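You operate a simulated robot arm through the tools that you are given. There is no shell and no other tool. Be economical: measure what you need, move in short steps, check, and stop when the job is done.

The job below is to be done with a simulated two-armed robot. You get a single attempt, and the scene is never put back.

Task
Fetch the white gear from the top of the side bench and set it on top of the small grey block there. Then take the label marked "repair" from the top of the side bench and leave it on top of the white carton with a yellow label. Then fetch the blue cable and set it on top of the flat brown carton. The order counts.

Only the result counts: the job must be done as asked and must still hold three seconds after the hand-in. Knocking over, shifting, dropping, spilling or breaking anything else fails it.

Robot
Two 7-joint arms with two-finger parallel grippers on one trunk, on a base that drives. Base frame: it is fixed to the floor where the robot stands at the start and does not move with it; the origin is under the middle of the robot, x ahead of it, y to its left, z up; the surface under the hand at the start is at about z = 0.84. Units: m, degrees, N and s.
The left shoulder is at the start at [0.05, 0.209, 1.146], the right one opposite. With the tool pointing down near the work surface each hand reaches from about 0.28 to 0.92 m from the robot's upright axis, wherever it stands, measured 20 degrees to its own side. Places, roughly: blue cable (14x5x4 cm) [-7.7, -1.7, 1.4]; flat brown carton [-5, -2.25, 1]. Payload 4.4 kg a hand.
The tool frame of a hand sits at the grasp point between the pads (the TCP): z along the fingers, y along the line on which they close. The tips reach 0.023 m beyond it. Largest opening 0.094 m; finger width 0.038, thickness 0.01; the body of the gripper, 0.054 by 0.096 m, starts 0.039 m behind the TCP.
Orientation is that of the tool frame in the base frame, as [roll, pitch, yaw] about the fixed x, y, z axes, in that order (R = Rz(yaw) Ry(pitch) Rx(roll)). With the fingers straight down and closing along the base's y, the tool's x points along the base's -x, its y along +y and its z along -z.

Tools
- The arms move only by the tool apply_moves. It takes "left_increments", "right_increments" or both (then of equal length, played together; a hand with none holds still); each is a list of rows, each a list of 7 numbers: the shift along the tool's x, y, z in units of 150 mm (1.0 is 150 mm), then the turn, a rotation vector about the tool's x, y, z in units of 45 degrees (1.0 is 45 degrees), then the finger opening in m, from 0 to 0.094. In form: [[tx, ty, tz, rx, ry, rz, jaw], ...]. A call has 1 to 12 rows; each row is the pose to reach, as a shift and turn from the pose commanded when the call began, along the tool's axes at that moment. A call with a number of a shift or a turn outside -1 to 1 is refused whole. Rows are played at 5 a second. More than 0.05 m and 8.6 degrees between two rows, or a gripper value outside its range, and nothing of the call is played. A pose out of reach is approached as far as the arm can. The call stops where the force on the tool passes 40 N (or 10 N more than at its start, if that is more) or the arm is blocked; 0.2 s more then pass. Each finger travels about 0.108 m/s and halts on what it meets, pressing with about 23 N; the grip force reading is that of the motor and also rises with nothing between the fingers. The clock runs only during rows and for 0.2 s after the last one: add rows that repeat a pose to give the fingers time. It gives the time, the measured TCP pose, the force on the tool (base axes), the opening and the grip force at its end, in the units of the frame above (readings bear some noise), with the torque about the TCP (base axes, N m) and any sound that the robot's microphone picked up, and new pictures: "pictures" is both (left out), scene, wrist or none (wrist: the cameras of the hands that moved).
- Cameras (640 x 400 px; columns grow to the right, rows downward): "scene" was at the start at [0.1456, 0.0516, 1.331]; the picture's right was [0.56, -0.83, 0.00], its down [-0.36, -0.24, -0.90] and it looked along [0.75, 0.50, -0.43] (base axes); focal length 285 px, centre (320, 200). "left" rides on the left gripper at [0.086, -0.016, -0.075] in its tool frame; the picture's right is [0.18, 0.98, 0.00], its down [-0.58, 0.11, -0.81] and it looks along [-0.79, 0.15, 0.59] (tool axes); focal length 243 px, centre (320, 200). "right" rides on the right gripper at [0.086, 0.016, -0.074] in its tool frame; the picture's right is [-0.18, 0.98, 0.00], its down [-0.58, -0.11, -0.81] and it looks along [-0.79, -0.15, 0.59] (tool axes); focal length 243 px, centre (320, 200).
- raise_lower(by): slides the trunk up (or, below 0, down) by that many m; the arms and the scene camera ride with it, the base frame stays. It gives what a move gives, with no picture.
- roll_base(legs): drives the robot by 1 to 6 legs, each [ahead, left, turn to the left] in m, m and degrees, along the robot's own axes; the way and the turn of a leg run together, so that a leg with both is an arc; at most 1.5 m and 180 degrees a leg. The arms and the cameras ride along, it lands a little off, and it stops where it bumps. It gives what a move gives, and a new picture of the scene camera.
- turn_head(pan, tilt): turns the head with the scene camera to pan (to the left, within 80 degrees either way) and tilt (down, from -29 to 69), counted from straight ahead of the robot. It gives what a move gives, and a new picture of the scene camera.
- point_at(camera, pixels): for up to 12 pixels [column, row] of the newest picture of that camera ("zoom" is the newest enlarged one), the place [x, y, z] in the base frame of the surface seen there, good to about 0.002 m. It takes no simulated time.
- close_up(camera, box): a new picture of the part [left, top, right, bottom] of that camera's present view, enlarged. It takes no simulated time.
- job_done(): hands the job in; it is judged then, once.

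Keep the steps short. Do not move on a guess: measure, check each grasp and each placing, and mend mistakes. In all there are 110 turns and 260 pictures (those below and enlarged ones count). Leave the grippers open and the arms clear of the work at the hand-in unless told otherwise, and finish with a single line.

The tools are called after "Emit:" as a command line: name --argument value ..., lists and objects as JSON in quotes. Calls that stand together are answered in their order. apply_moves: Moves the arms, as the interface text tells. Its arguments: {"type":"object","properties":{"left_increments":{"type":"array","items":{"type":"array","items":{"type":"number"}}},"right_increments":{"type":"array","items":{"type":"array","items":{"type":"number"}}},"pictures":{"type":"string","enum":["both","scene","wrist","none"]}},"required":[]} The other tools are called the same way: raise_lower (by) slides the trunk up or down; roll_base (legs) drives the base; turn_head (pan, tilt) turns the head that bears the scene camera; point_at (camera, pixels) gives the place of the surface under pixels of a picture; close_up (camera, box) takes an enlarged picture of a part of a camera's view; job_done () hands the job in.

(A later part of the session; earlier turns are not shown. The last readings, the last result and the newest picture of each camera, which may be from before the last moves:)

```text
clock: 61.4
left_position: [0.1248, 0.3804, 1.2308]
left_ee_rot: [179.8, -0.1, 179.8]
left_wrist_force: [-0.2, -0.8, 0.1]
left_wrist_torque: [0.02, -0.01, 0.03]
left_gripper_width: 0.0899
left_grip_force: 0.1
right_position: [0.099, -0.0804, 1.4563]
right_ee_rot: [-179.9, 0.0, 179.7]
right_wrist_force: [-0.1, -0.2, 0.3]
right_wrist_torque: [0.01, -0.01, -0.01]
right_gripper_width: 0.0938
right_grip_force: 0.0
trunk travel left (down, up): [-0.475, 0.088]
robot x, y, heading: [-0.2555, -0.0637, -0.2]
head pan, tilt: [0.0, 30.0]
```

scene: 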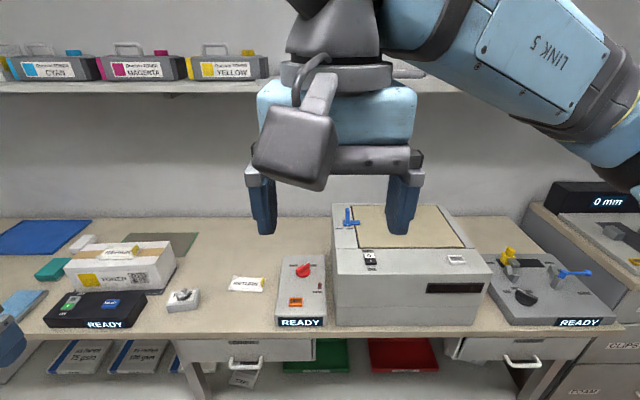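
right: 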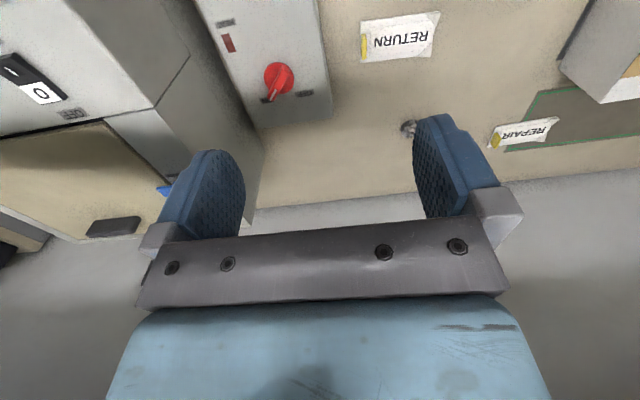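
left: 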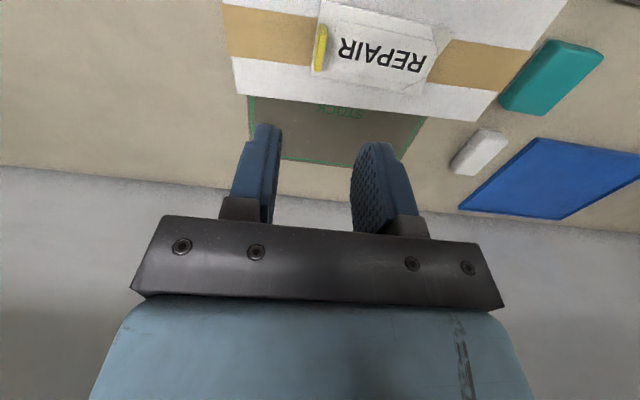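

Everything on the bench is as intended. I turn right 90° in place to see the rest of the room.

Emit:
roll_base --legs '[[0, 0, -90]]'

Emit:
turn_head --pan -60 --tilt 15

```text
clock: 65.6
left_position: [0.1966, -0.4453, 1.2319]
left_ee_rot: [179.8, -0.1, 90.3]
left_wrist_force: [0.1, 1.0, -0.2]
left_wrist_torque: [0.01, 0.0, -0.02]
left_gripper_width: 0.09
left_grip_force: 0.0
right_position: [-0.264, -0.4225, 1.4564]
right_ee_rot: [180.0, 0.0, 90.2]
right_wrist_force: [-0.1, -0.7, 0.3]
right_wrist_torque: [0.02, -0.01, -0.02]
right_gripper_width: 0.0942
right_grip_force: 0.1
trunk travel left (down, up): [-0.475, 0.088]
robot x, y, heading: [-0.2559, -0.0689, -90.0]
head pan, tilt: [0.0, 30.0]
```

scene: 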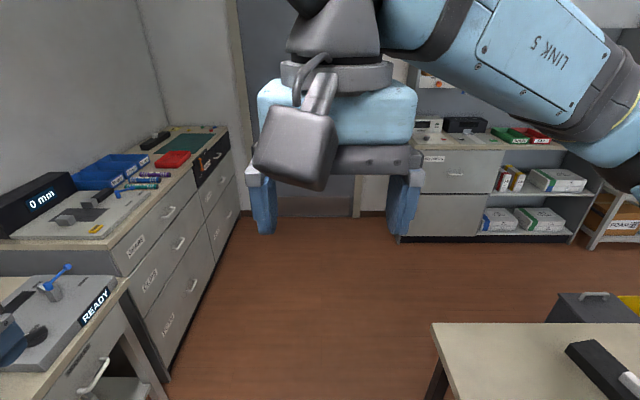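

```text
clock: 66.9
left_position: [0.1975, -0.4448, 1.2324]
left_ee_rot: [179.8, 0.0, 90.2]
left_wrist_force: [0.6, 0.5, -0.2]
left_wrist_torque: [0.01, 0.03, 0.0]
left_gripper_width: 0.0899
left_grip_force: 0.0
right_position: [-0.2648, -0.4235, 1.4571]
right_ee_rot: [179.9, -0.1, 90.1]
right_wrist_force: [0.4, -0.2, 0.3]
right_wrist_torque: [-0.02, 0.0, -0.03]
right_gripper_width: 0.0942
right_grip_force: 0.1
trunk travel left (down, up): [-0.475, 0.088]
robot x, y, heading: [-0.2553, -0.0696, -89.8]
head pan, tilt: [-60.0, 15.0]
```

scene: 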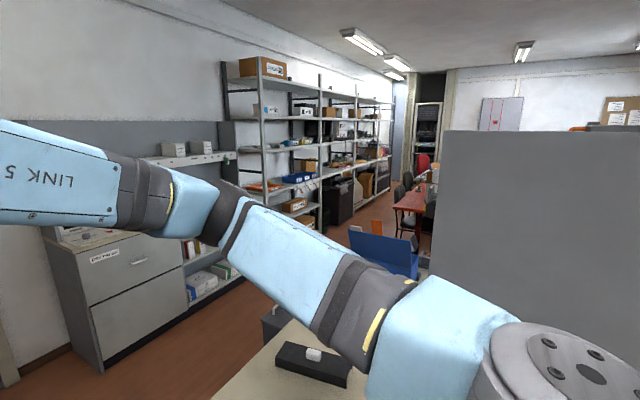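

There is an aisle between a table/partition and the racks. I measure the obstacles.

Emit:
point_at --camera "scene" --pixels '[[300, 330], [440, 250], [385, 250], [305, 230], [270, 315], [160, 340], [410, 200], [345, 200], [390, 175], [425, 110], [365, 235], [430, 260]]'

Emit:
close_up --camera "scene" --box '[220, 50, 460, 280]'

```text
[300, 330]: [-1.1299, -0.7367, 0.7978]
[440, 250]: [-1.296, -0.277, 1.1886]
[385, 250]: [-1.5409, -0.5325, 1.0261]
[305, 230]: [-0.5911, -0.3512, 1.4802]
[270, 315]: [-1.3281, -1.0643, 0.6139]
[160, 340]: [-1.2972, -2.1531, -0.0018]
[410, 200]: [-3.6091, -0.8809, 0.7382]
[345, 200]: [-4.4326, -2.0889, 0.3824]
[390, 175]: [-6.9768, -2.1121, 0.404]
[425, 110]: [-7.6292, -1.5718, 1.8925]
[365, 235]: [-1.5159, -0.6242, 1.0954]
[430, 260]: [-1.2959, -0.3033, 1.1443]
```

```text
1.74 times, centred on (340, 165) of scene
```

zoom: 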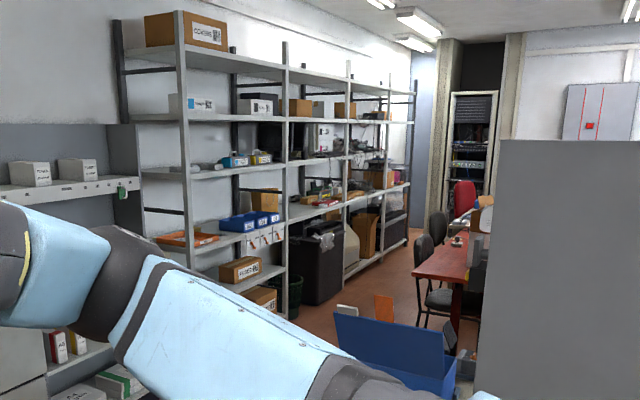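

The table corner is at about (-0.61, -0.77); the aisle runs at y≈-1.6. I drive ahead, bearing slightly left, to y≈-1.5.

Emit:
roll_base --legs '[[0.7, 0.1, 0], [0.75, 0, 0]]'

Emit:
turn_head --pan -75 --tilt 20

```text
clock: 74.4
left_position: [0.2884, -1.9036, 1.2324]
left_ee_rot: [179.9, 0.0, 89.6]
left_wrist_force: [-0.1, 0.1, -0.1]
left_wrist_torque: [0.01, 0.05, 0.03]
left_gripper_width: 0.0901
left_grip_force: 0.0
right_position: [-0.1737, -1.875, 1.4559]
right_ee_rot: [-180.0, 0.0, 89.6]
right_wrist_force: [-0.5, 0.2, -0.5]
right_wrist_torque: [0.0, 0.01, 0.05]
right_gripper_width: 0.0939
right_grip_force: 0.0
trunk travel left (down, up): [-0.475, 0.088]
robot x, y, heading: [-0.1593, -1.52, -90.5]
head pan, tilt: [-60.0, 15.0]
```

scene: 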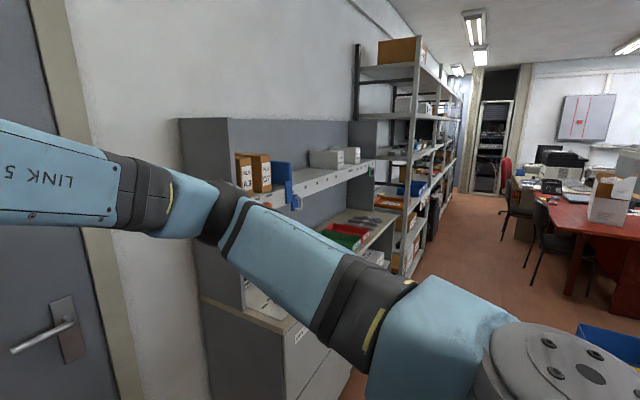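

```text
clock: 75.2
left_position: [0.2881, -1.9035, 1.2314]
left_ee_rot: [179.8, -0.1, 89.6]
left_wrist_force: [-0.4, -0.8, 0.2]
left_wrist_torque: [0.0, 0.01, 0.01]
left_gripper_width: 0.0902
left_grip_force: 0.0
right_position: [-0.1726, -1.8756, 1.456]
right_ee_rot: [-179.9, 0.0, 89.6]
right_wrist_force: [-0.4, 0.2, 0.9]
right_wrist_torque: [0.01, -0.01, -0.02]
right_gripper_width: 0.0939
right_grip_force: 0.0
trunk travel left (down, up): [-0.475, 0.088]
robot x, y, heading: [-0.1602, -1.5223, -90.4]
head pan, tilt: [-75.0, 20.0]
```

scene: 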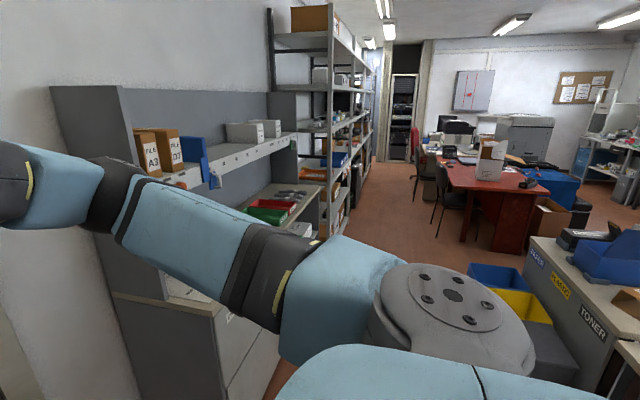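

I measure the cabinet and rack fronts before turning.

Emit:
point_at --camera "scene" --pixels '[[250, 165], [100, 150], [212, 330], [330, 120], [355, 130], [318, 240], [440, 210], [414, 180], [500, 290], [465, 235], [405, 100], [400, 155]]'

```text
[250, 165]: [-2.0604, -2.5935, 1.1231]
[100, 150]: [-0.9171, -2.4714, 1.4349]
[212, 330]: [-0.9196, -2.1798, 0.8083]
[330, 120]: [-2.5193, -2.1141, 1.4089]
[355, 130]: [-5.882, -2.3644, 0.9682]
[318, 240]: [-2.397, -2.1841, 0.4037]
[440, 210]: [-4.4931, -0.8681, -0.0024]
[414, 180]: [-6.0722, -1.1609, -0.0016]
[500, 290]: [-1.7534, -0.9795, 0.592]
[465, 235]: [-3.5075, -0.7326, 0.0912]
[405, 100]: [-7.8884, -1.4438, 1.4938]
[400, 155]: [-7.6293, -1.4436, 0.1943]
```

The rack fronts are at y≈-2.11, bins and chairs at y≈-0.9 to -1.0. I tuck the left hand ahead of the body, then turn right 90°.

Emit:
apply_moves --left_increments '[[-0.2, -0.2, 0, 0, 0, 0, 0.09], [-0.4, -0.4, 0, 0, 0, 0, 0.09], [-0.6, -0.6, 0, 0, 0, 0, 0.09], [-0.8, -0.8, 0, 0, 0, 0, 0.09], [-0.8, -1, 0, 0, 0, 0, 0.09]]' --pictures "none"

Emit:
roll_base --legs '[[0, 0, -90]]'

Emit:
turn_head --pan 20 --tilt 20

```text
clock: 76.4
left_position: [0.1365, -2.0231, 1.2306]
left_ee_rot: [179.7, -0.1, 89.8]
left_wrist_force: [0.1, 0.6, 0.2]
left_wrist_torque: [-0.04, -0.03, 0.0]
left_gripper_width: 0.0899
left_grip_force: 0.0
right_position: [-0.1739, -1.875, 1.4567]
right_ee_rot: [-180.0, 0.1, 89.6]
right_wrist_force: [0.7, 0.0, -0.8]
right_wrist_torque: [0.01, -0.03, -0.02]
right_gripper_width: 0.094
right_grip_force: 0.0
trunk travel left (down, up): [-0.475, 0.088]
robot x, y, heading: [-0.1603, -1.5209, -90.4]
head pan, tilt: [-75.0, 20.0]
```

```text
clock: 80.6
left_position: [-0.6661, -1.8119, 1.231]
left_ee_rot: [179.9, -0.1, -1.2]
left_wrist_force: [0.1, -0.8, 0.4]
left_wrist_torque: [-0.02, -0.01, -0.05]
left_gripper_width: 0.09
left_grip_force: 0.1
right_position: [-0.5139, -1.5022, 1.4546]
right_ee_rot: [180.0, 0.0, -1.2]
right_wrist_force: [-0.1, 0.2, 1.2]
right_wrist_torque: [-0.03, 0.0, 0.01]
right_gripper_width: 0.0939
right_grip_force: 0.0
trunk travel left (down, up): [-0.475, 0.088]
robot x, y, heading: [-0.1597, -1.5225, 178.6]
head pan, tilt: [-75.0, 20.0]
```

scene: 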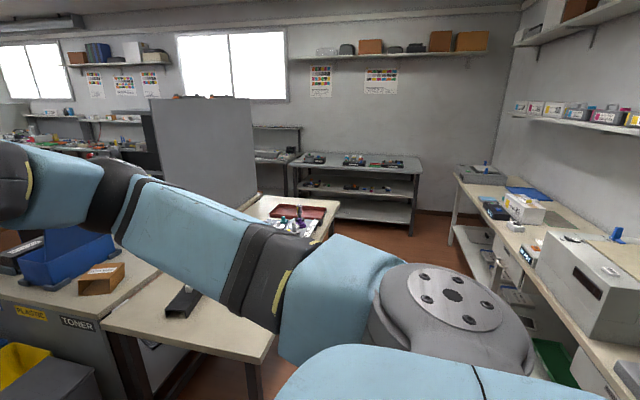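

```text
clock: 82.3
left_position: [-0.6666, -1.8121, 1.2299]
left_ee_rot: [179.8, 0.0, -1.2]
left_wrist_force: [0.5, 0.6, -0.2]
left_wrist_torque: [0.04, 0.02, 0.0]
left_gripper_width: 0.0901
left_grip_force: 0.0
right_position: [-0.5154, -1.5019, 1.455]
right_ee_rot: [179.9, -0.1, -1.2]
right_wrist_force: [0.7, -0.9, -0.3]
right_wrist_torque: [-0.03, 0.02, 0.01]
right_gripper_width: 0.0941
right_grip_force: 0.1
trunk travel left (down, up): [-0.475, 0.088]
robot x, y, heading: [-0.1586, -1.5195, 178.8]
head pan, tilt: [20.0, 20.0]
```

scene: 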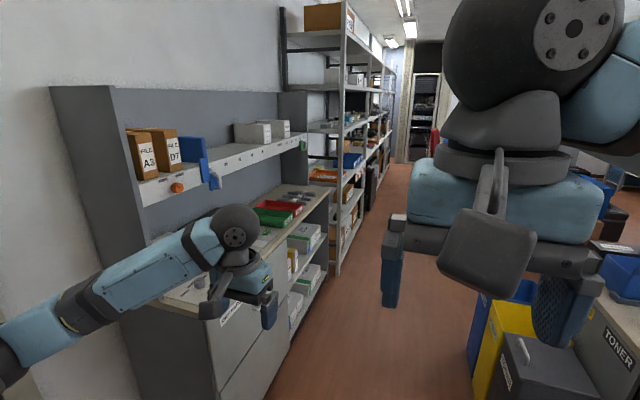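

I measure how far the left elbow sticks out and where the right arm is.

Emit:
point_at --camera "scene" --pixels '[[60, 320], [10, 350], [120, 290], [235, 240], [345, 100], [340, 250], [305, 210], [480, 330], [520, 340], [420, 100]]'

```text
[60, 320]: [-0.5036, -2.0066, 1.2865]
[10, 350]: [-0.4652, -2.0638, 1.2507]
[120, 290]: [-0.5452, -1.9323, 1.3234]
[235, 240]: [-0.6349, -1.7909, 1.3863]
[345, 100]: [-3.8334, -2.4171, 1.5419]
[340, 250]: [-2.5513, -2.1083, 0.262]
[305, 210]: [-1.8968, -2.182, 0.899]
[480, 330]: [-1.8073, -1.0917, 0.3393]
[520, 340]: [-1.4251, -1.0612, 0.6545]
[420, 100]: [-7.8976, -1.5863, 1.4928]
```

The left elbow sticks out to y≈-2.1. I stretch the left hand further ahead and inward to draw the elbow in.

Emit:
apply_moves --left_increments '[[-0.25, -0.1, 0, 0, 0, 0, 0.09], [-0.5, -0.2, 0, 0, 0, 0, 0.09], [-0.75, -0.3, 0, 0, 0, 0, 0.09], [-1, -0.4, 0, 0, 0, 0, 0.09], [-1, -0.6, 0, 0, 0, 0, 0.09]]' --pictures "scene"

```text
clock: 83.5
left_position: [-0.8165, -1.7158, 1.2289]
left_ee_rot: [179.9, 0.1, -1.1]
left_wrist_force: [0.1, 0.8, 0.9]
left_wrist_torque: [-0.01, 0.03, -0.01]
left_gripper_width: 0.0901
left_grip_force: 0.0
right_position: [-0.5142, -1.5018, 1.4567]
right_ee_rot: [179.9, 0.0, -1.2]
right_wrist_force: [-0.1, 0.5, -0.3]
right_wrist_torque: [-0.02, 0.01, -0.04]
right_gripper_width: 0.0938
right_grip_force: 0.1
trunk travel left (down, up): [-0.475, 0.088]
robot x, y, heading: [-0.165, -1.5238, 179.0]
head pan, tilt: [20.0, 20.0]
```

scene: 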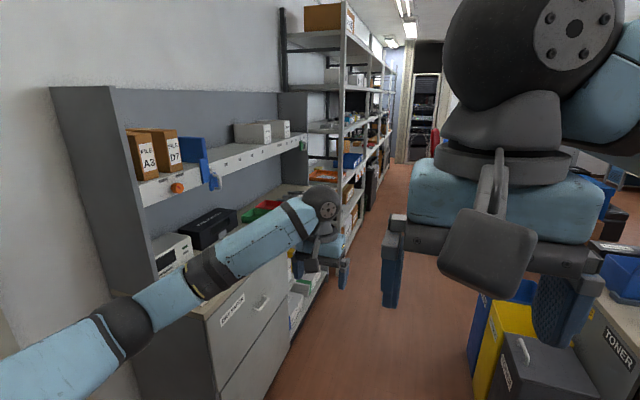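

Emit:
point_at --camera "scene" --pixels '[[120, 325], [100, 330], [60, 350], [190, 285], [140, 310], [625, 150], [620, 60]]'

```text
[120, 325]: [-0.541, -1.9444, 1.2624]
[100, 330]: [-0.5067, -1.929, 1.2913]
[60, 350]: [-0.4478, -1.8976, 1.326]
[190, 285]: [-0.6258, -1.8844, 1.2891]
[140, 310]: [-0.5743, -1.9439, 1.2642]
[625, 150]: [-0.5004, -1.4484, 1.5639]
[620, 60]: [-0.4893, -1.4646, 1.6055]
```

The elbow now reaches about y≈-1.98. I drive 2.6 m along the aisle, easing slightly right.

Emit:
roll_base --legs '[[0.3, -0.05, 1], [1.3, 0, 0], [1.0, 0, 0]]'

```text
clock: 96.4
left_position: [-3.3928, -1.6093, 1.2293]
left_ee_rot: [179.8, 0.0, -1.7]
left_wrist_force: [0.1, 1.0, 0.3]
left_wrist_torque: [0.0, -0.02, 0.0]
left_gripper_width: 0.0897
left_grip_force: 0.0
right_position: [-3.0889, -1.3969, 1.4558]
right_ee_rot: [179.9, -0.1, -1.8]
right_wrist_force: [0.2, 0.9, 0.2]
right_wrist_torque: [-0.01, 0.02, 0.02]
right_gripper_width: 0.094
right_grip_force: 0.1
trunk travel left (down, up): [-0.475, 0.088]
robot x, y, heading: [-2.7346, -1.4175, 178.4]
head pan, tilt: [20.0, 20.0]
```

scene: 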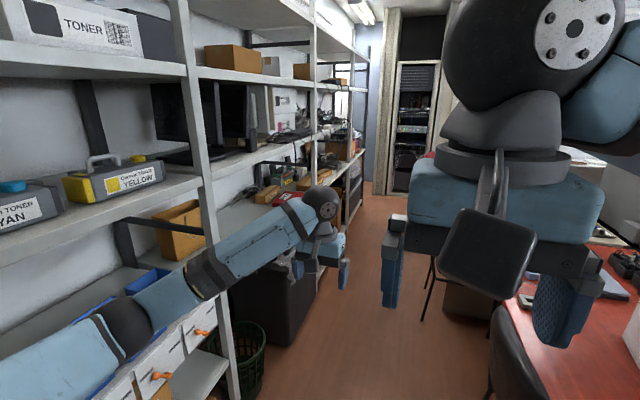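

I look more to the right and down to check the chairs' clearance.

Emit:
turn_head --pan -15 --tilt 40

Emit:
turn_head --pan 15 --tilt 45

```text
clock: 97.4
left_position: [-3.3924, -1.6085, 1.2273]
left_ee_rot: [179.9, 0.0, -1.7]
left_wrist_force: [-0.2, -0.2, -0.2]
left_wrist_torque: [-0.02, 0.0, 0.02]
left_gripper_width: 0.0899
left_grip_force: 0.0
right_position: [-3.0886, -1.3967, 1.4549]
right_ee_rot: [180.0, 0.0, -1.9]
right_wrist_force: [-1.0, 0.3, -0.8]
right_wrist_torque: [-0.02, -0.03, -0.01]
right_gripper_width: 0.0936
right_grip_force: 0.0
trunk travel left (down, up): [-0.475, 0.088]
robot x, y, heading: [-2.7363, -1.4175, 177.9]
head pan, tilt: [-15.0, 40.0]
```

scene: 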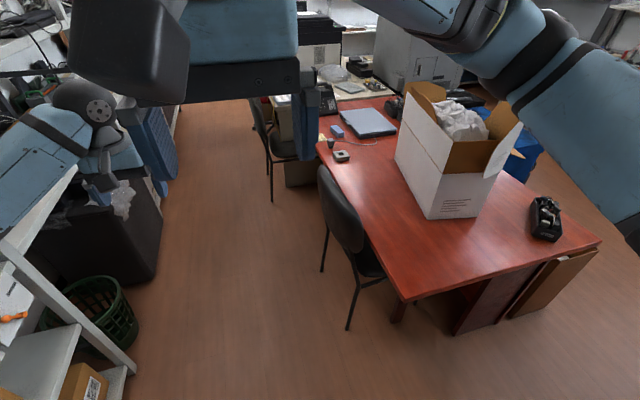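

```text
clock: 98.4
left_position: [-3.3924, -1.6084, 1.2283]
left_ee_rot: [179.8, -0.1, -1.7]
left_wrist_force: [-0.1, -0.2, -0.3]
left_wrist_torque: [0.03, 0.03, 0.02]
left_gripper_width: 0.09
left_grip_force: 0.0
right_position: [-3.0884, -1.3972, 1.4558]
right_ee_rot: [180.0, 0.0, -1.8]
right_wrist_force: [0.1, 0.5, 0.3]
right_wrist_torque: [0.0, 0.03, 0.04]
right_gripper_width: 0.094
right_grip_force: 0.1
trunk travel left (down, up): [-0.475, 0.088]
robot x, y, heading: [-2.7339, -1.4177, 178.3]
head pan, tilt: [15.0, 45.0]
```

scene: 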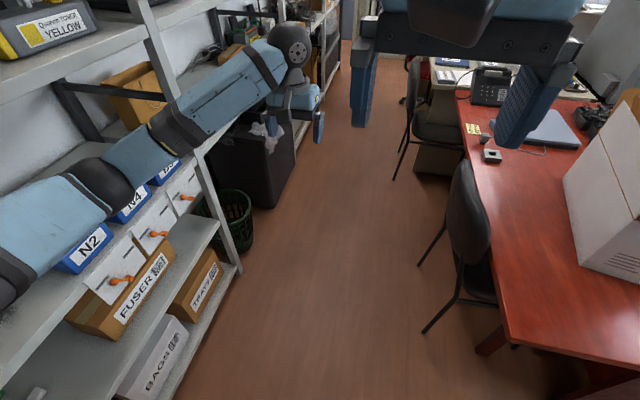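

Emit:
point_at --camera "scene" --pixels '[[455, 215], [425, 330], [418, 265], [394, 178], [412, 110], [240, 265], [272, 190], [247, 225], [400, 95], [110, 190]]'

```text
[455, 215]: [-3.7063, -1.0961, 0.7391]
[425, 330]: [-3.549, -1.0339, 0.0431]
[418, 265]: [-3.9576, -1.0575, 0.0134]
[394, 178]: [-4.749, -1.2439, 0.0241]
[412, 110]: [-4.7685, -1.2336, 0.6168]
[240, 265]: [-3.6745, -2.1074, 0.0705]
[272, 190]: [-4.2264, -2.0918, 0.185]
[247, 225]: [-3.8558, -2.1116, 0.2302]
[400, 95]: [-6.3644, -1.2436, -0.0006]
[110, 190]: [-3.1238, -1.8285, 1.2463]
```

The narrowest spot is x≈-4.75 between y≈-2.10 and -1.24. I tuck the left arm further in by reaching ahead and across.

Emit:
apply_moves --left_increments '[[-0.2, -0.2, 0, 0, 0, 0, 0.09], [-0.4, -0.4, 0, 0, 0, 0, 0.09], [-0.6, -0.6, 0, 0, 0, 0, 0.09], [-0.6, -0.8, 0, 0, 0, 0, 0.09], [-0.6, -0.8, 0, 0, 0, 0, 0.09]]' --pictures "scene"

Emit:
turn_head --pan 60 --tilt 30

```text
clock: 99.6
left_position: [-3.4794, -1.4903, 1.2262]
left_ee_rot: [179.9, -0.1, -1.9]
left_wrist_force: [-0.8, -0.7, 0.4]
left_wrist_torque: [-0.01, -0.03, 0.01]
left_gripper_width: 0.09
left_grip_force: 0.1
right_position: [-3.0888, -1.3976, 1.4552]
right_ee_rot: [180.0, 0.0, -1.7]
right_wrist_force: [0.3, 0.0, -0.4]
right_wrist_torque: [0.01, 0.02, 0.01]
right_gripper_width: 0.0939
right_grip_force: 0.1
trunk travel left (down, up): [-0.475, 0.088]
robot x, y, heading: [-2.7342, -1.4187, 178.2]
head pan, tilt: [15.0, 45.0]
```

scene: 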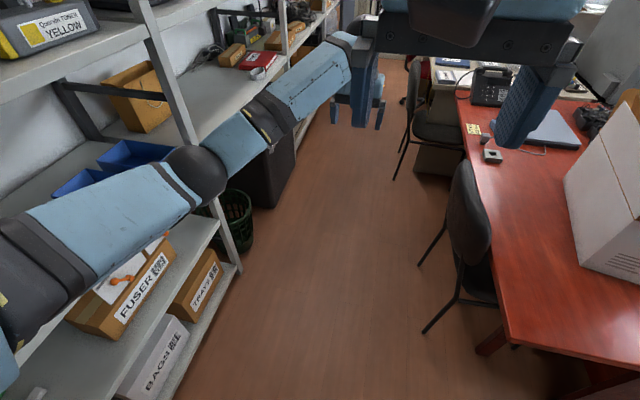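

```text
clock: 100.7
left_position: [-3.4808, -1.4883, 1.226]
left_ee_rot: [179.8, 0.0, -1.7]
left_wrist_force: [-0.6, 0.5, 0.4]
left_wrist_torque: [-0.02, -0.02, 0.01]
left_gripper_width: 0.09
left_grip_force: 0.2
right_position: [-3.0892, -1.3962, 1.4566]
right_ee_rot: [-180.0, 0.0, -1.8]
right_wrist_force: [0.0, -0.7, 0.1]
right_wrist_torque: [-0.01, -0.02, 0.01]
right_gripper_width: 0.0944
right_grip_force: 0.1
trunk travel left (down, up): [-0.475, 0.088]
robot x, y, heading: [-2.7357, -1.4174, 178.1]
head pan, tilt: [60.0, 30.0]
```

scene: 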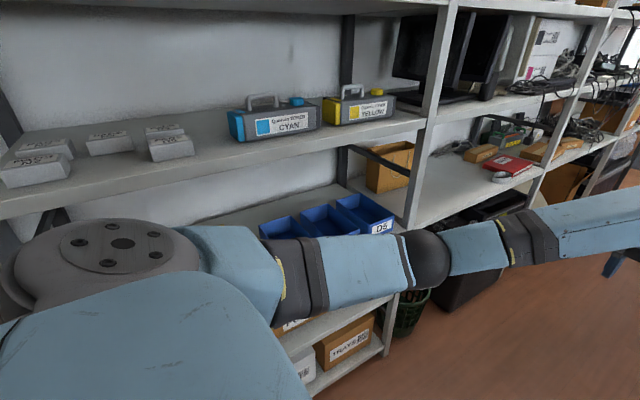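

Emit:
point_at --camera "scene" --pixels '[[430, 240], [410, 240], [350, 240], [240, 240], [60, 240], [30, 260], [200, 150], [430, 130], [420, 180], [410, 230]]'

```text
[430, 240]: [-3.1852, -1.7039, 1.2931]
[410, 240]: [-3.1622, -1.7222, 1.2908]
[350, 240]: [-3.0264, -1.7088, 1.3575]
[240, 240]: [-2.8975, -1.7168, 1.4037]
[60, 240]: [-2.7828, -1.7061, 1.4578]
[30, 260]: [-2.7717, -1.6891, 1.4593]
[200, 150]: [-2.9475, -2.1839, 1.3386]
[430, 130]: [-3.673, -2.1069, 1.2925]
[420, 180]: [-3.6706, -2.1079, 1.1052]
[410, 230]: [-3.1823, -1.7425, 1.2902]
```

The left arm now stays within 0.35 m of the midline. I drive on, easing left to y≈-1.64.

Emit:
roll_base --legs '[[0.5, 0.17, 1.9], [1.0, 0.05, 0], [0.8, 0, 0]]'

Emit:
turn_head --pan 10 --tilt 20

```text
clock: 112.3
left_position: [-5.7532, -1.7082, 1.2267]
left_ee_rot: [179.8, 0.0, -0.1]
left_wrist_force: [0.2, 0.1, 0.8]
left_wrist_torque: [0.01, -0.02, 0.03]
left_gripper_width: 0.0899
left_grip_force: 0.1
right_position: [-5.3652, -1.6055, 1.4562]
right_ee_rot: [-179.9, 0.0, -0.2]
right_wrist_force: [0.2, -0.6, 1.0]
right_wrist_torque: [0.01, 0.02, 0.0]
right_gripper_width: 0.0941
right_grip_force: 0.1
trunk travel left (down, up): [-0.475, 0.088]
robot x, y, heading: [-5.0102, -1.6174, 180.0]
head pan, tilt: [60.0, 30.0]
```

scene: 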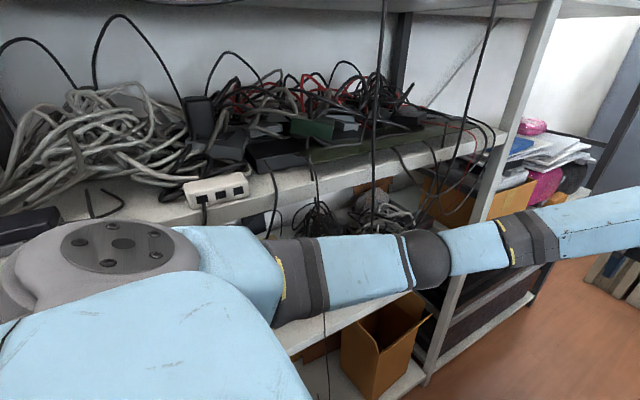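

```text
clock: 113.5
left_position: [-5.754, -1.709, 1.2249]
left_ee_rot: [179.8, -0.2, -0.1]
left_wrist_force: [-0.3, 0.0, -0.3]
left_wrist_torque: [0.02, -0.01, -0.01]
left_gripper_width: 0.0901
left_grip_force: 0.1
right_position: [-5.3644, -1.6063, 1.4557]
right_ee_rot: [180.0, 0.0, -0.1]
right_wrist_force: [-1.0, 0.1, 0.5]
right_wrist_torque: [-0.02, 0.01, 0.01]
right_gripper_width: 0.0941
right_grip_force: 0.1
trunk travel left (down, up): [-0.475, 0.088]
robot x, y, heading: [-5.0129, -1.6177, 179.9]
head pan, tilt: [10.0, 20.0]
```

scene: 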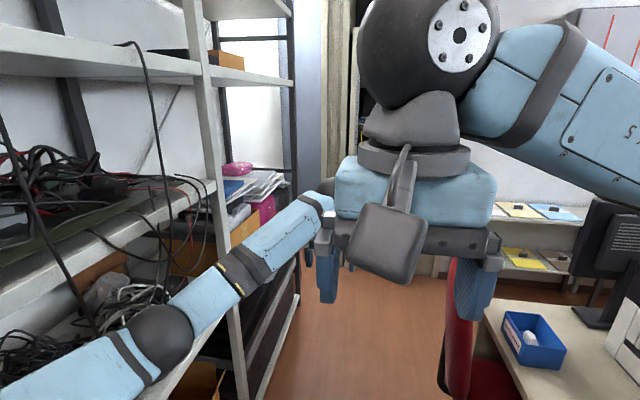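

I look down the path ahead: a red chair stands on the right.

Emit:
turn_head --pan -5 --tilt 48

Emit:
turn_head --pan 32 --tilt 0

```text
clock: 114.4
left_position: [-5.7541, -1.7094, 1.226]
left_ee_rot: [179.8, 0.1, -0.2]
left_wrist_force: [0.3, -0.3, 0.1]
left_wrist_torque: [0.02, 0.01, 0.01]
left_gripper_width: 0.0901
left_grip_force: 0.0
right_position: [-5.3662, -1.6051, 1.4568]
right_ee_rot: [-180.0, 0.0, -0.1]
right_wrist_force: [0.7, -0.3, 0.1]
right_wrist_torque: [-0.01, 0.04, 0.02]
right_gripper_width: 0.0939
right_grip_force: 0.1
trunk travel left (down, up): [-0.475, 0.088]
robot x, y, heading: [-5.0092, -1.6205, 179.9]
head pan, tilt: [-5.0, 48.0]
```

scene: 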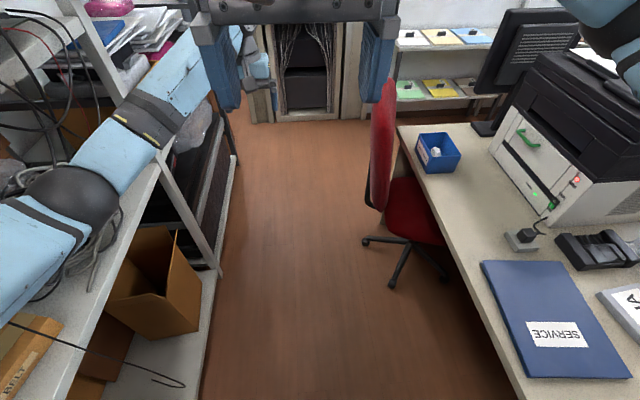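

```text
clock: 115.6
left_position: [-5.7534, -1.7089, 1.2257]
left_ee_rot: [179.9, -0.1, -0.1]
left_wrist_force: [-0.5, -0.8, -1.0]
left_wrist_torque: [-0.03, 0.02, -0.02]
left_gripper_width: 0.0901
left_grip_force: 0.1
right_position: [-5.3669, -1.6057, 1.4568]
right_ee_rot: [180.0, 0.0, -0.1]
right_wrist_force: [0.4, 0.3, -0.6]
right_wrist_torque: [-0.02, 0.02, -0.01]
right_gripper_width: 0.0939
right_grip_force: 0.1
trunk travel left (down, up): [-0.475, 0.088]
robot x, y, heading: [-5.0089, -1.6194, 179.9]
head pan, tilt: [32.0, 0.0]
```

scene: 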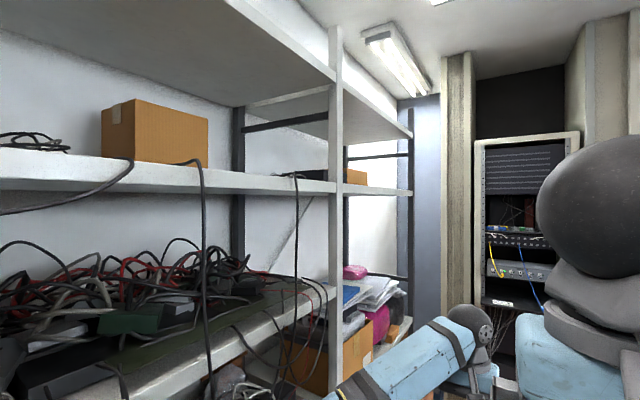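

I enlarge the open cabinet at the far end.

Emit:
close_up --camera "scene" --box '[470, 130, 590, 330]'

Emit:
point_at --camera "scene" --pixels '[[477, 200], [573, 150], [520, 235], [515, 268], [505, 302], [525, 290], [460, 200], [448, 250], [570, 100], [590, 100]]'

```text
2.00 times, centred on (530, 230) of scene
```

zoom: 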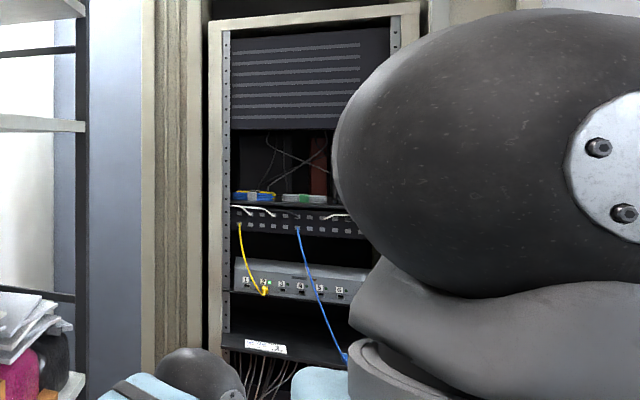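

```text
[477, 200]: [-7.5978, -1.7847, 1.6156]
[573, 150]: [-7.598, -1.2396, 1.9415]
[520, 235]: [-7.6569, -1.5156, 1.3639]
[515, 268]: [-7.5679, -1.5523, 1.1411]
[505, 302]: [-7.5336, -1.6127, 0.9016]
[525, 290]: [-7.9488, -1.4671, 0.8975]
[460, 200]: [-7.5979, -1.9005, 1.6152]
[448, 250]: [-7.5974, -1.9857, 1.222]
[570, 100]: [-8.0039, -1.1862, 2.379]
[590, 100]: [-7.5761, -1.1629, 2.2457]
```

The blue coil seems to lie on the rack shelf at z≈1.4. I move the right hand aside for a clear view and drive on to x≈-6.5.

Emit:
apply_moves --right_increments '[[0, -0.3, 0, 0, 0, 0, 0.094], [0, -0.6, 0, 0, 0, 0, 0.094], [0.1, -0.9, 0, 0, 0, 0, 0.094], [0.2, -1, 0, 0, 0, 0, 0.094]]' --pictures "none"

Emit:
roll_base --legs '[[0.7, 0.06, 0], [0.8, 0, 0]]'

Emit:
turn_head --pan 5 --tilt 8

```text
clock: 116.6
left_position: [-5.7532, -1.7082, 1.226]
left_ee_rot: [179.7, 0.0, -0.1]
left_wrist_force: [-0.3, 0.2, -0.7]
left_wrist_torque: [0.01, 0.0, 0.0]
left_gripper_width: 0.09
left_grip_force: 0.1
right_position: [-5.3365, -1.4551, 1.4577]
right_ee_rot: [180.0, -0.1, -0.1]
right_wrist_force: [0.7, -0.5, 0.1]
right_wrist_torque: [-0.01, -0.03, -0.01]
right_gripper_width: 0.094
right_grip_force: 0.1
trunk travel left (down, up): [-0.475, 0.088]
robot x, y, heading: [-5.0106, -1.6153, 179.7]
head pan, tilt: [32.0, 0.0]
```

```text
clock: 121.4
left_position: [-6.5168, -1.76, 1.2244]
left_ee_rot: [179.8, -0.2, -0.6]
left_wrist_force: [-0.8, -0.3, 0.1]
left_wrist_torque: [0.02, -0.02, -0.01]
left_gripper_width: 0.0901
left_grip_force: 0.0
right_position: [-6.099, -1.5109, 1.4565]
right_ee_rot: [180.0, -0.1, -0.6]
right_wrist_force: [-0.8, 0.4, -0.1]
right_wrist_torque: [0.0, -0.04, 0.0]
right_gripper_width: 0.0939
right_grip_force: 0.1
trunk travel left (down, up): [-0.475, 0.088]
robot x, y, heading: [-5.7714, -1.6765, 179.5]
head pan, tilt: [32.0, 0.0]
stopped in leg 2: the robot was blocked; the commanded pose is now the measured one
```

scene: 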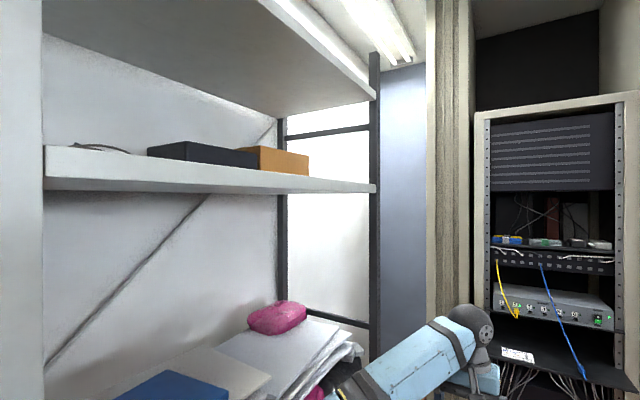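

```text
clock: 122.3
left_position: [-6.5142, -1.7603, 1.2283]
left_ee_rot: [179.7, 0.1, -0.5]
left_wrist_force: [0.6, -0.8, 0.3]
left_wrist_torque: [-0.01, -0.03, 0.01]
left_gripper_width: 0.0901
left_grip_force: 0.1
right_position: [-6.0942, -1.5121, 1.4588]
right_ee_rot: [180.0, 0.0, -0.6]
right_wrist_force: [-0.3, 1.1, 0.9]
right_wrist_torque: [-0.01, 0.02, -0.01]
right_gripper_width: 0.0941
right_grip_force: 0.1
trunk travel left (down, up): [-0.475, 0.088]
robot x, y, heading: [-5.7671, -1.6781, 179.4]
head pan, tilt: [5.0, 8.0]
```

scene: 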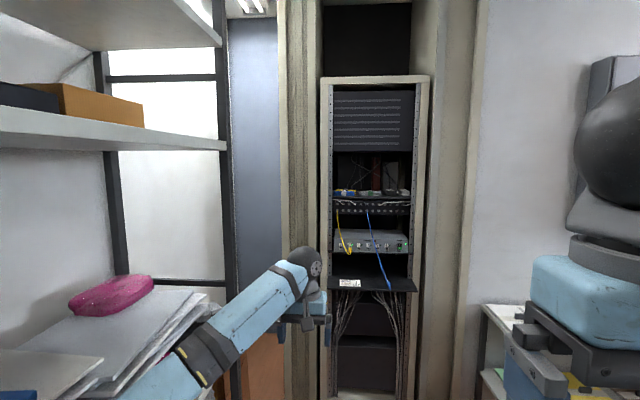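

Blocked at x≈-5.77. I look down to see what was touched.

Emit:
turn_head --pan -30 --tilt 60

Emit:
turn_head --pan 40 --tilt 55

```text
clock: 123.5
left_position: [-6.5144, -1.7606, 1.2268]
left_ee_rot: [179.7, 0.0, -0.6]
left_wrist_force: [0.7, 0.5, 0.3]
left_wrist_torque: [0.02, 0.0, 0.01]
left_gripper_width: 0.0901
left_grip_force: 0.1
right_position: [-6.0949, -1.5111, 1.4571]
right_ee_rot: [-180.0, 0.1, -0.6]
right_wrist_force: [-0.6, -0.7, 0.2]
right_wrist_torque: [-0.02, -0.01, -0.03]
right_gripper_width: 0.094
right_grip_force: 0.1
trunk travel left (down, up): [-0.475, 0.088]
robot x, y, heading: [-5.7718, -1.6774, 179.5]
head pan, tilt: [-30.0, 60.0]
```

scene: 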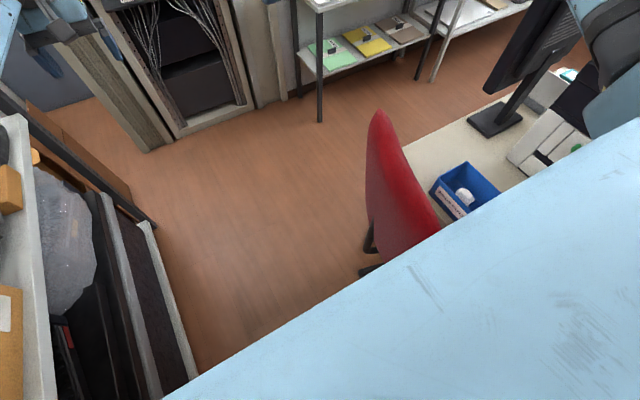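

```text
clock: 124.9
left_position: [-6.5141, -1.761, 1.2252]
left_ee_rot: [179.8, 0.1, -0.6]
left_wrist_force: [-0.5, -0.8, 0.0]
left_wrist_torque: [0.0, -0.01, 0.02]
left_gripper_width: 0.09
left_grip_force: 0.1
right_position: [-6.0938, -1.5115, 1.4578]
right_ee_rot: [-180.0, -0.1, -0.7]
right_wrist_force: [0.3, 0.0, 0.1]
right_wrist_torque: [0.01, 0.04, 0.01]
right_gripper_width: 0.0942
right_grip_force: 0.1
trunk travel left (down, up): [-0.475, 0.088]
robot x, y, heading: [-5.7716, -1.6772, 179.3]
head pan, tilt: [40.0, 55.0]
```

scene: 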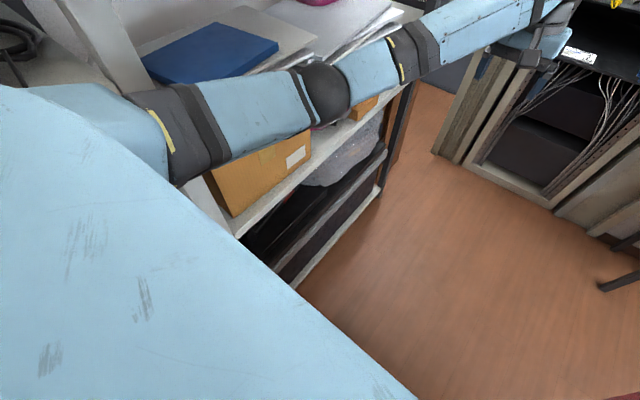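

Emit:
point_at --camera "scene" --pixels '[[300, 285], [375, 190], [325, 95], [240, 230], [340, 215], [235, 110], [600, 285]]'

Emit:
turn_head --pan -30 --tilt 60

Emit:
point_at --camera "scene" --pixels '[[368, 130], [367, 190], [368, 240], [365, 272], [410, 240], [375, 250], [380, 112], [430, 235], [155, 225], [145, 155], [190, 370], [300, 200]]'

```text
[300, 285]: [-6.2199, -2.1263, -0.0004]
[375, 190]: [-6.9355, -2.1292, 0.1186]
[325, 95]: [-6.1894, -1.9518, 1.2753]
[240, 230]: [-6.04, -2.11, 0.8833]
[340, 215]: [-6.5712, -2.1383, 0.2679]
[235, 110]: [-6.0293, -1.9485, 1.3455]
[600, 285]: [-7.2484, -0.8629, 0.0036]
```

```text
clock: 126.3
left_position: [-6.5145, -1.7613, 1.2278]
left_ee_rot: [179.7, 0.0, -0.5]
left_wrist_force: [0.6, 0.6, -1.0]
left_wrist_torque: [-0.02, 0.0, -0.07]
left_gripper_width: 0.0902
left_grip_force: 0.1
right_position: [-6.0945, -1.5117, 1.4574]
right_ee_rot: [-179.9, 0.0, -0.6]
right_wrist_force: [-0.4, -0.6, 0.0]
right_wrist_torque: [-0.02, 0.01, -0.01]
right_gripper_width: 0.094
right_grip_force: 0.0
trunk travel left (down, up): [-0.475, 0.088]
robot x, y, heading: [-5.7699, -1.6757, 179.2]
head pan, tilt: [-30.0, 60.0]
```

scene: 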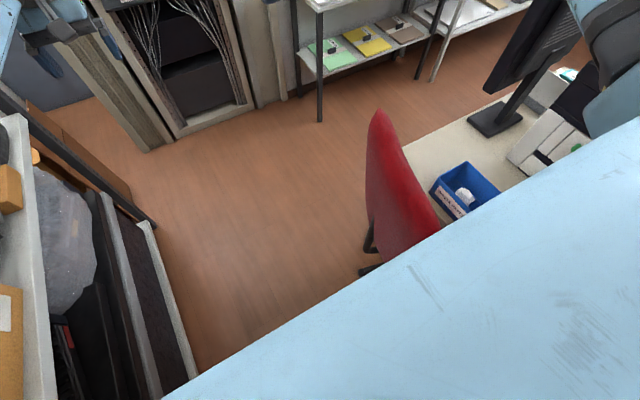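

```text
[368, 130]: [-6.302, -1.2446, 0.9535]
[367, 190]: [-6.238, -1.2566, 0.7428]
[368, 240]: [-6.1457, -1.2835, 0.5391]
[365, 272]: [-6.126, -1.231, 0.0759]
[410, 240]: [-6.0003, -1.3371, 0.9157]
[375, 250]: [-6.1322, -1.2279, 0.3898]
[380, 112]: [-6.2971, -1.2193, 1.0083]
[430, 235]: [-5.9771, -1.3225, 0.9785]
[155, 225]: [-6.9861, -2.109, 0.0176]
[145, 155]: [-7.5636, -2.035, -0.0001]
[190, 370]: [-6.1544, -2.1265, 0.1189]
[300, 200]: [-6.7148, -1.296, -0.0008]
```

The red chair's back reaches y≈-1.34 and the rack is at y≈-2.11. I back off a little, shift left to y≈-1.735, and straighten.

Emit:
roll_base --legs '[[-0.1, 0, 0.8], [0, 0.06, 0]]'

```text
clock: 128.3
left_position: [-6.4136, -1.8319, 1.2273]
left_ee_rot: [179.8, -0.1, 0.1]
left_wrist_force: [0.0, 1.1, -0.4]
left_wrist_torque: [-0.02, -0.01, 0.01]
left_gripper_width: 0.09
left_grip_force: 0.0
right_position: [-5.9971, -1.5753, 1.4577]
right_ee_rot: [179.9, 0.0, 0.2]
right_wrist_force: [-0.3, 0.2, 0.0]
right_wrist_torque: [-0.01, 0.04, 0.02]
right_gripper_width: 0.0939
right_grip_force: 0.1
trunk travel left (down, up): [-0.475, 0.088]
robot x, y, heading: [-5.6681, -1.7362, -179.6]
head pan, tilt: [-30.0, 60.0]
```

scene: 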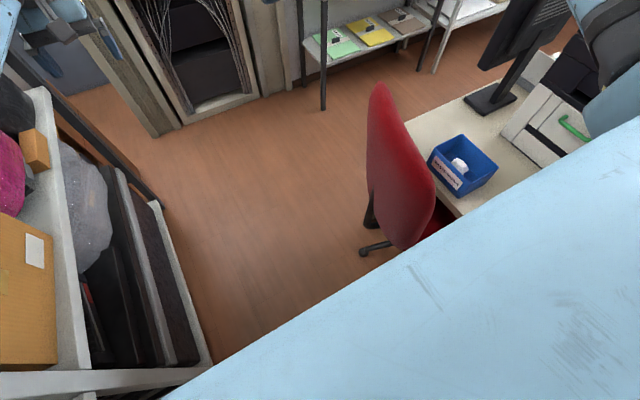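

Emit:
point_at --camera "scene" --pixels '[[369, 110], [368, 160], [363, 250], [400, 235], [415, 220], [425, 200], [432, 180], [390, 220], [210, 350], [160, 205]]'

```text
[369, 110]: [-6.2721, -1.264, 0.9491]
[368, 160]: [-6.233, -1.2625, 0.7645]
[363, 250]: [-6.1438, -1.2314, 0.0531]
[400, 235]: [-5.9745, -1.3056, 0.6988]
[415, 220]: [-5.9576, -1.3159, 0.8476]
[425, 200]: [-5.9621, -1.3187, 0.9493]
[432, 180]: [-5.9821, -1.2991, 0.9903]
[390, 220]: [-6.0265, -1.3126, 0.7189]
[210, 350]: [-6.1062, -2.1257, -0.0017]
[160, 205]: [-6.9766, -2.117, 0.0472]
```

The chair is unmoved, and there's now a ~6 cm gap more. I drive 0.9 m ahead.

Emit:
roll_base --legs '[[0.45, 0, -0.2], [0.45, 0, 0]]'

Emit:
turn_head --pan 5 --tilt 15

```text
clock: 133.5
left_position: [-7.3214, -1.8124, 1.2291]
left_ee_rot: [179.7, 0.1, -0.8]
left_wrist_force: [0.2, 0.2, 0.2]
left_wrist_torque: [0.05, 0.0, -0.01]
left_gripper_width: 0.0902
left_grip_force: 0.0
right_position: [-6.9024, -1.5638, 1.4584]
right_ee_rot: [179.8, 0.0, -0.5]
right_wrist_force: [-0.5, -0.7, 0.3]
right_wrist_torque: [0.03, 0.0, 0.0]
right_gripper_width: 0.0939
right_grip_force: 0.0
trunk travel left (down, up): [-0.475, 0.088]
robot x, y, heading: [-6.5749, -1.7331, 179.5]
head pan, tilt: [-30.0, 60.0]
stopped in leg 2: the robot was blocked; the commanded pose is now the measured one
```

scene: 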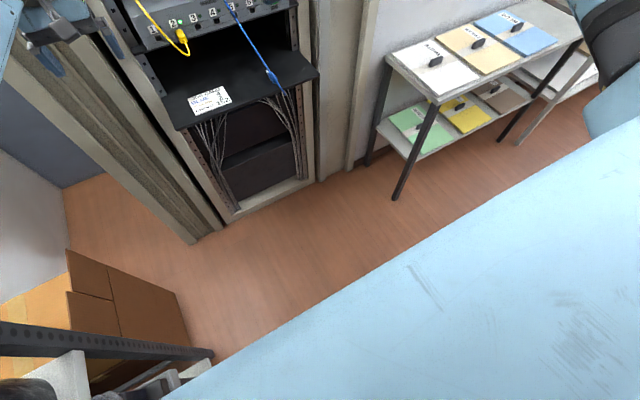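

```text
clock: 134.6
left_position: [-7.3228, -1.8128, 1.2277]
left_ee_rot: [179.6, 0.0, -0.5]
left_wrist_force: [1.2, -0.5, -0.1]
left_wrist_torque: [-0.02, 0.02, 0.02]
left_gripper_width: 0.0903
left_grip_force: 0.1
right_position: [-6.9055, -1.5629, 1.4575]
right_ee_rot: [179.6, 0.0, -0.3]
right_wrist_force: [0.1, -0.4, -0.4]
right_wrist_torque: [0.0, 0.01, 0.01]
right_gripper_width: 0.0943
right_grip_force: 0.1
trunk travel left (down, up): [-0.475, 0.088]
robot x, y, heading: [-6.5815, -1.7332, 179.5]
head pan, tilt: [5.0, 15.0]
```

scene: 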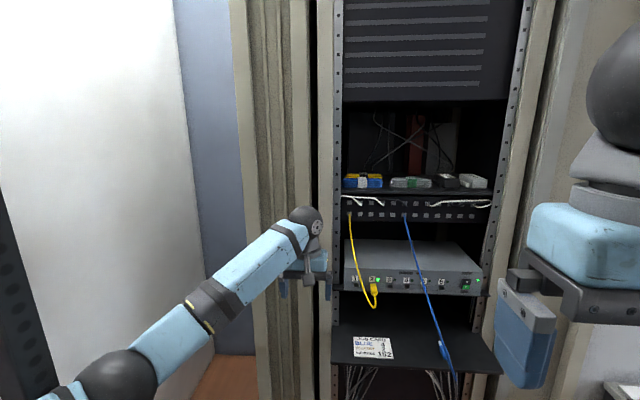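

Blocked again at x≈-6.58. I look right and back toward the chair, and at the left elbow.

Emit:
turn_head --pan -80 --tilt 50

Emit:
turn_head --pan 55 --tilt 40

```text
clock: 136.2
left_position: [-7.322, -1.813, 1.2283]
left_ee_rot: [179.6, 0.0, -0.5]
left_wrist_force: [-0.4, -0.4, -0.5]
left_wrist_torque: [0.01, -0.04, 0.0]
left_gripper_width: 0.0902
left_grip_force: 0.1
right_position: [-6.9049, -1.562, 1.4569]
right_ee_rot: [179.7, -0.1, -0.4]
right_wrist_force: [-0.8, -0.6, 0.2]
right_wrist_torque: [-0.03, -0.02, 0.03]
right_gripper_width: 0.0942
right_grip_force: 0.1
trunk travel left (down, up): [-0.475, 0.088]
robot x, y, heading: [-6.581, -1.7282, 179.7]
head pan, tilt: [-80.0, 50.0]
```

scene: 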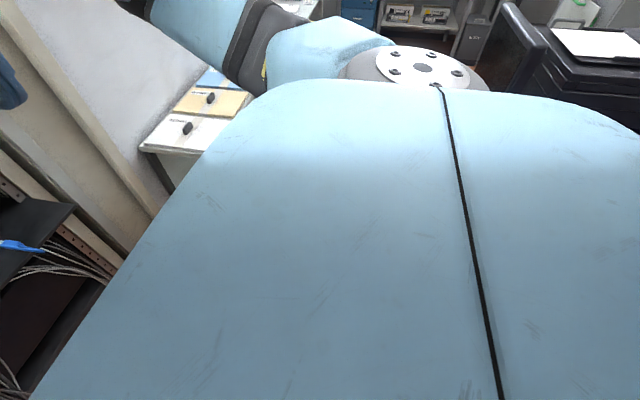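

```text
clock: 138.3
left_position: [-7.3226, -1.8134, 1.2278]
left_ee_rot: [179.6, 0.1, -0.5]
left_wrist_force: [0.0, -0.2, -0.2]
left_wrist_torque: [0.01, 0.01, 0.0]
left_gripper_width: 0.09
left_grip_force: 0.2
right_position: [-6.9049, -1.5621, 1.4569]
right_ee_rot: [179.6, 0.0, -0.3]
right_wrist_force: [-0.3, 0.1, -0.1]
right_wrist_torque: [-0.02, 0.0, 0.04]
right_gripper_width: 0.0941
right_grip_force: 0.1
trunk travel left (down, up): [-0.475, 0.088]
robot x, y, heading: [-6.5794, -1.7313, 179.7]
head pan, tilt: [55.0, 40.0]
```

scene: 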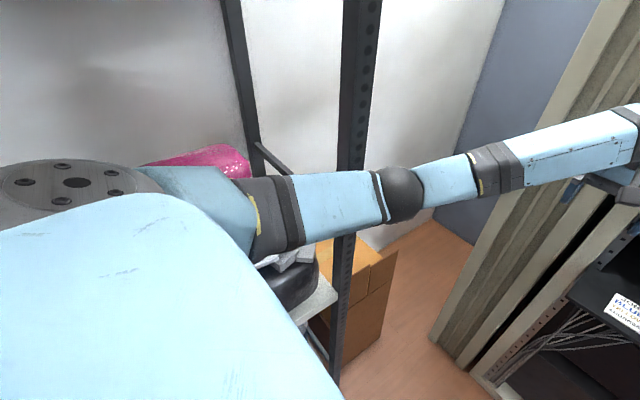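

Emit:
point_at --camera "scene" --pixels '[[405, 190], [400, 215], [350, 205], [360, 100], [345, 250], [320, 300], [560, 150], [440, 330], [240, 120]]'

Emit:
turn_head --pan -80 --tilt 20

Emit:
point_at --camera "scene" --pixels '[[100, 120], [200, 200], [300, 200], [400, 220], [500, 180], [520, 220], [560, 230], [600, 250], [540, 160], [250, 250]]'

```text
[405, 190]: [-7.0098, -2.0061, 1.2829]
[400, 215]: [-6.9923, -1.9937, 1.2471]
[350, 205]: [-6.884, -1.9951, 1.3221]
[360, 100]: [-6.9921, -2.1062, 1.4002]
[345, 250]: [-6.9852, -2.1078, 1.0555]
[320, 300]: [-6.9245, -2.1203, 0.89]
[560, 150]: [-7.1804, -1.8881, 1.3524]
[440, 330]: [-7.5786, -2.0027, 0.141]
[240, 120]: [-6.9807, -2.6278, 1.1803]
```

```text
clock: 140.5
left_position: [-7.3223, -1.8123, 1.2271]
left_ee_rot: [179.7, 0.1, -0.5]
left_wrist_force: [1.0, -0.2, 0.3]
left_wrist_torque: [-0.02, 0.0, -0.02]
left_gripper_width: 0.0901
left_grip_force: 0.1
right_position: [-6.9039, -1.5626, 1.4571]
right_ee_rot: [179.7, 0.0, -0.4]
right_wrist_force: [0.1, 0.7, -0.1]
right_wrist_torque: [-0.02, -0.04, -0.02]
right_gripper_width: 0.0941
right_grip_force: 0.0
trunk travel left (down, up): [-0.475, 0.088]
robot x, y, heading: [-6.5766, -1.731, 179.7]
head pan, tilt: [-80.0, 20.0]
```

scene: 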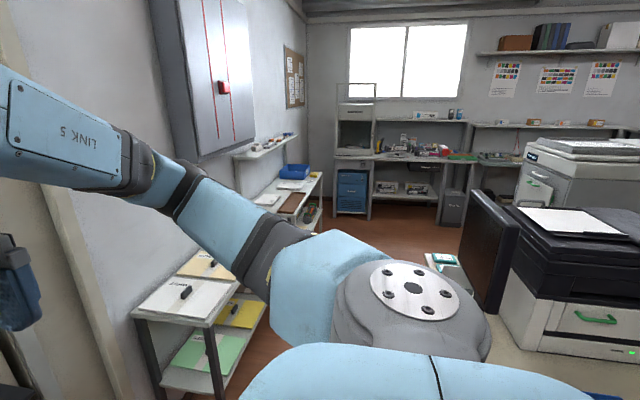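

```text
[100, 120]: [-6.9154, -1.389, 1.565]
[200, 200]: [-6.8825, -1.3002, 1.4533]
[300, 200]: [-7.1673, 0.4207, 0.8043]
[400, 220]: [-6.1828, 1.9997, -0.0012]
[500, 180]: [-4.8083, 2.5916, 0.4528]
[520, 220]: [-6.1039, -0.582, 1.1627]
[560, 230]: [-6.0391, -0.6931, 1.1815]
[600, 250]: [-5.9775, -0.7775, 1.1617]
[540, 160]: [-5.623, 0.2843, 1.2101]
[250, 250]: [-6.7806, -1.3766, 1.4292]
```

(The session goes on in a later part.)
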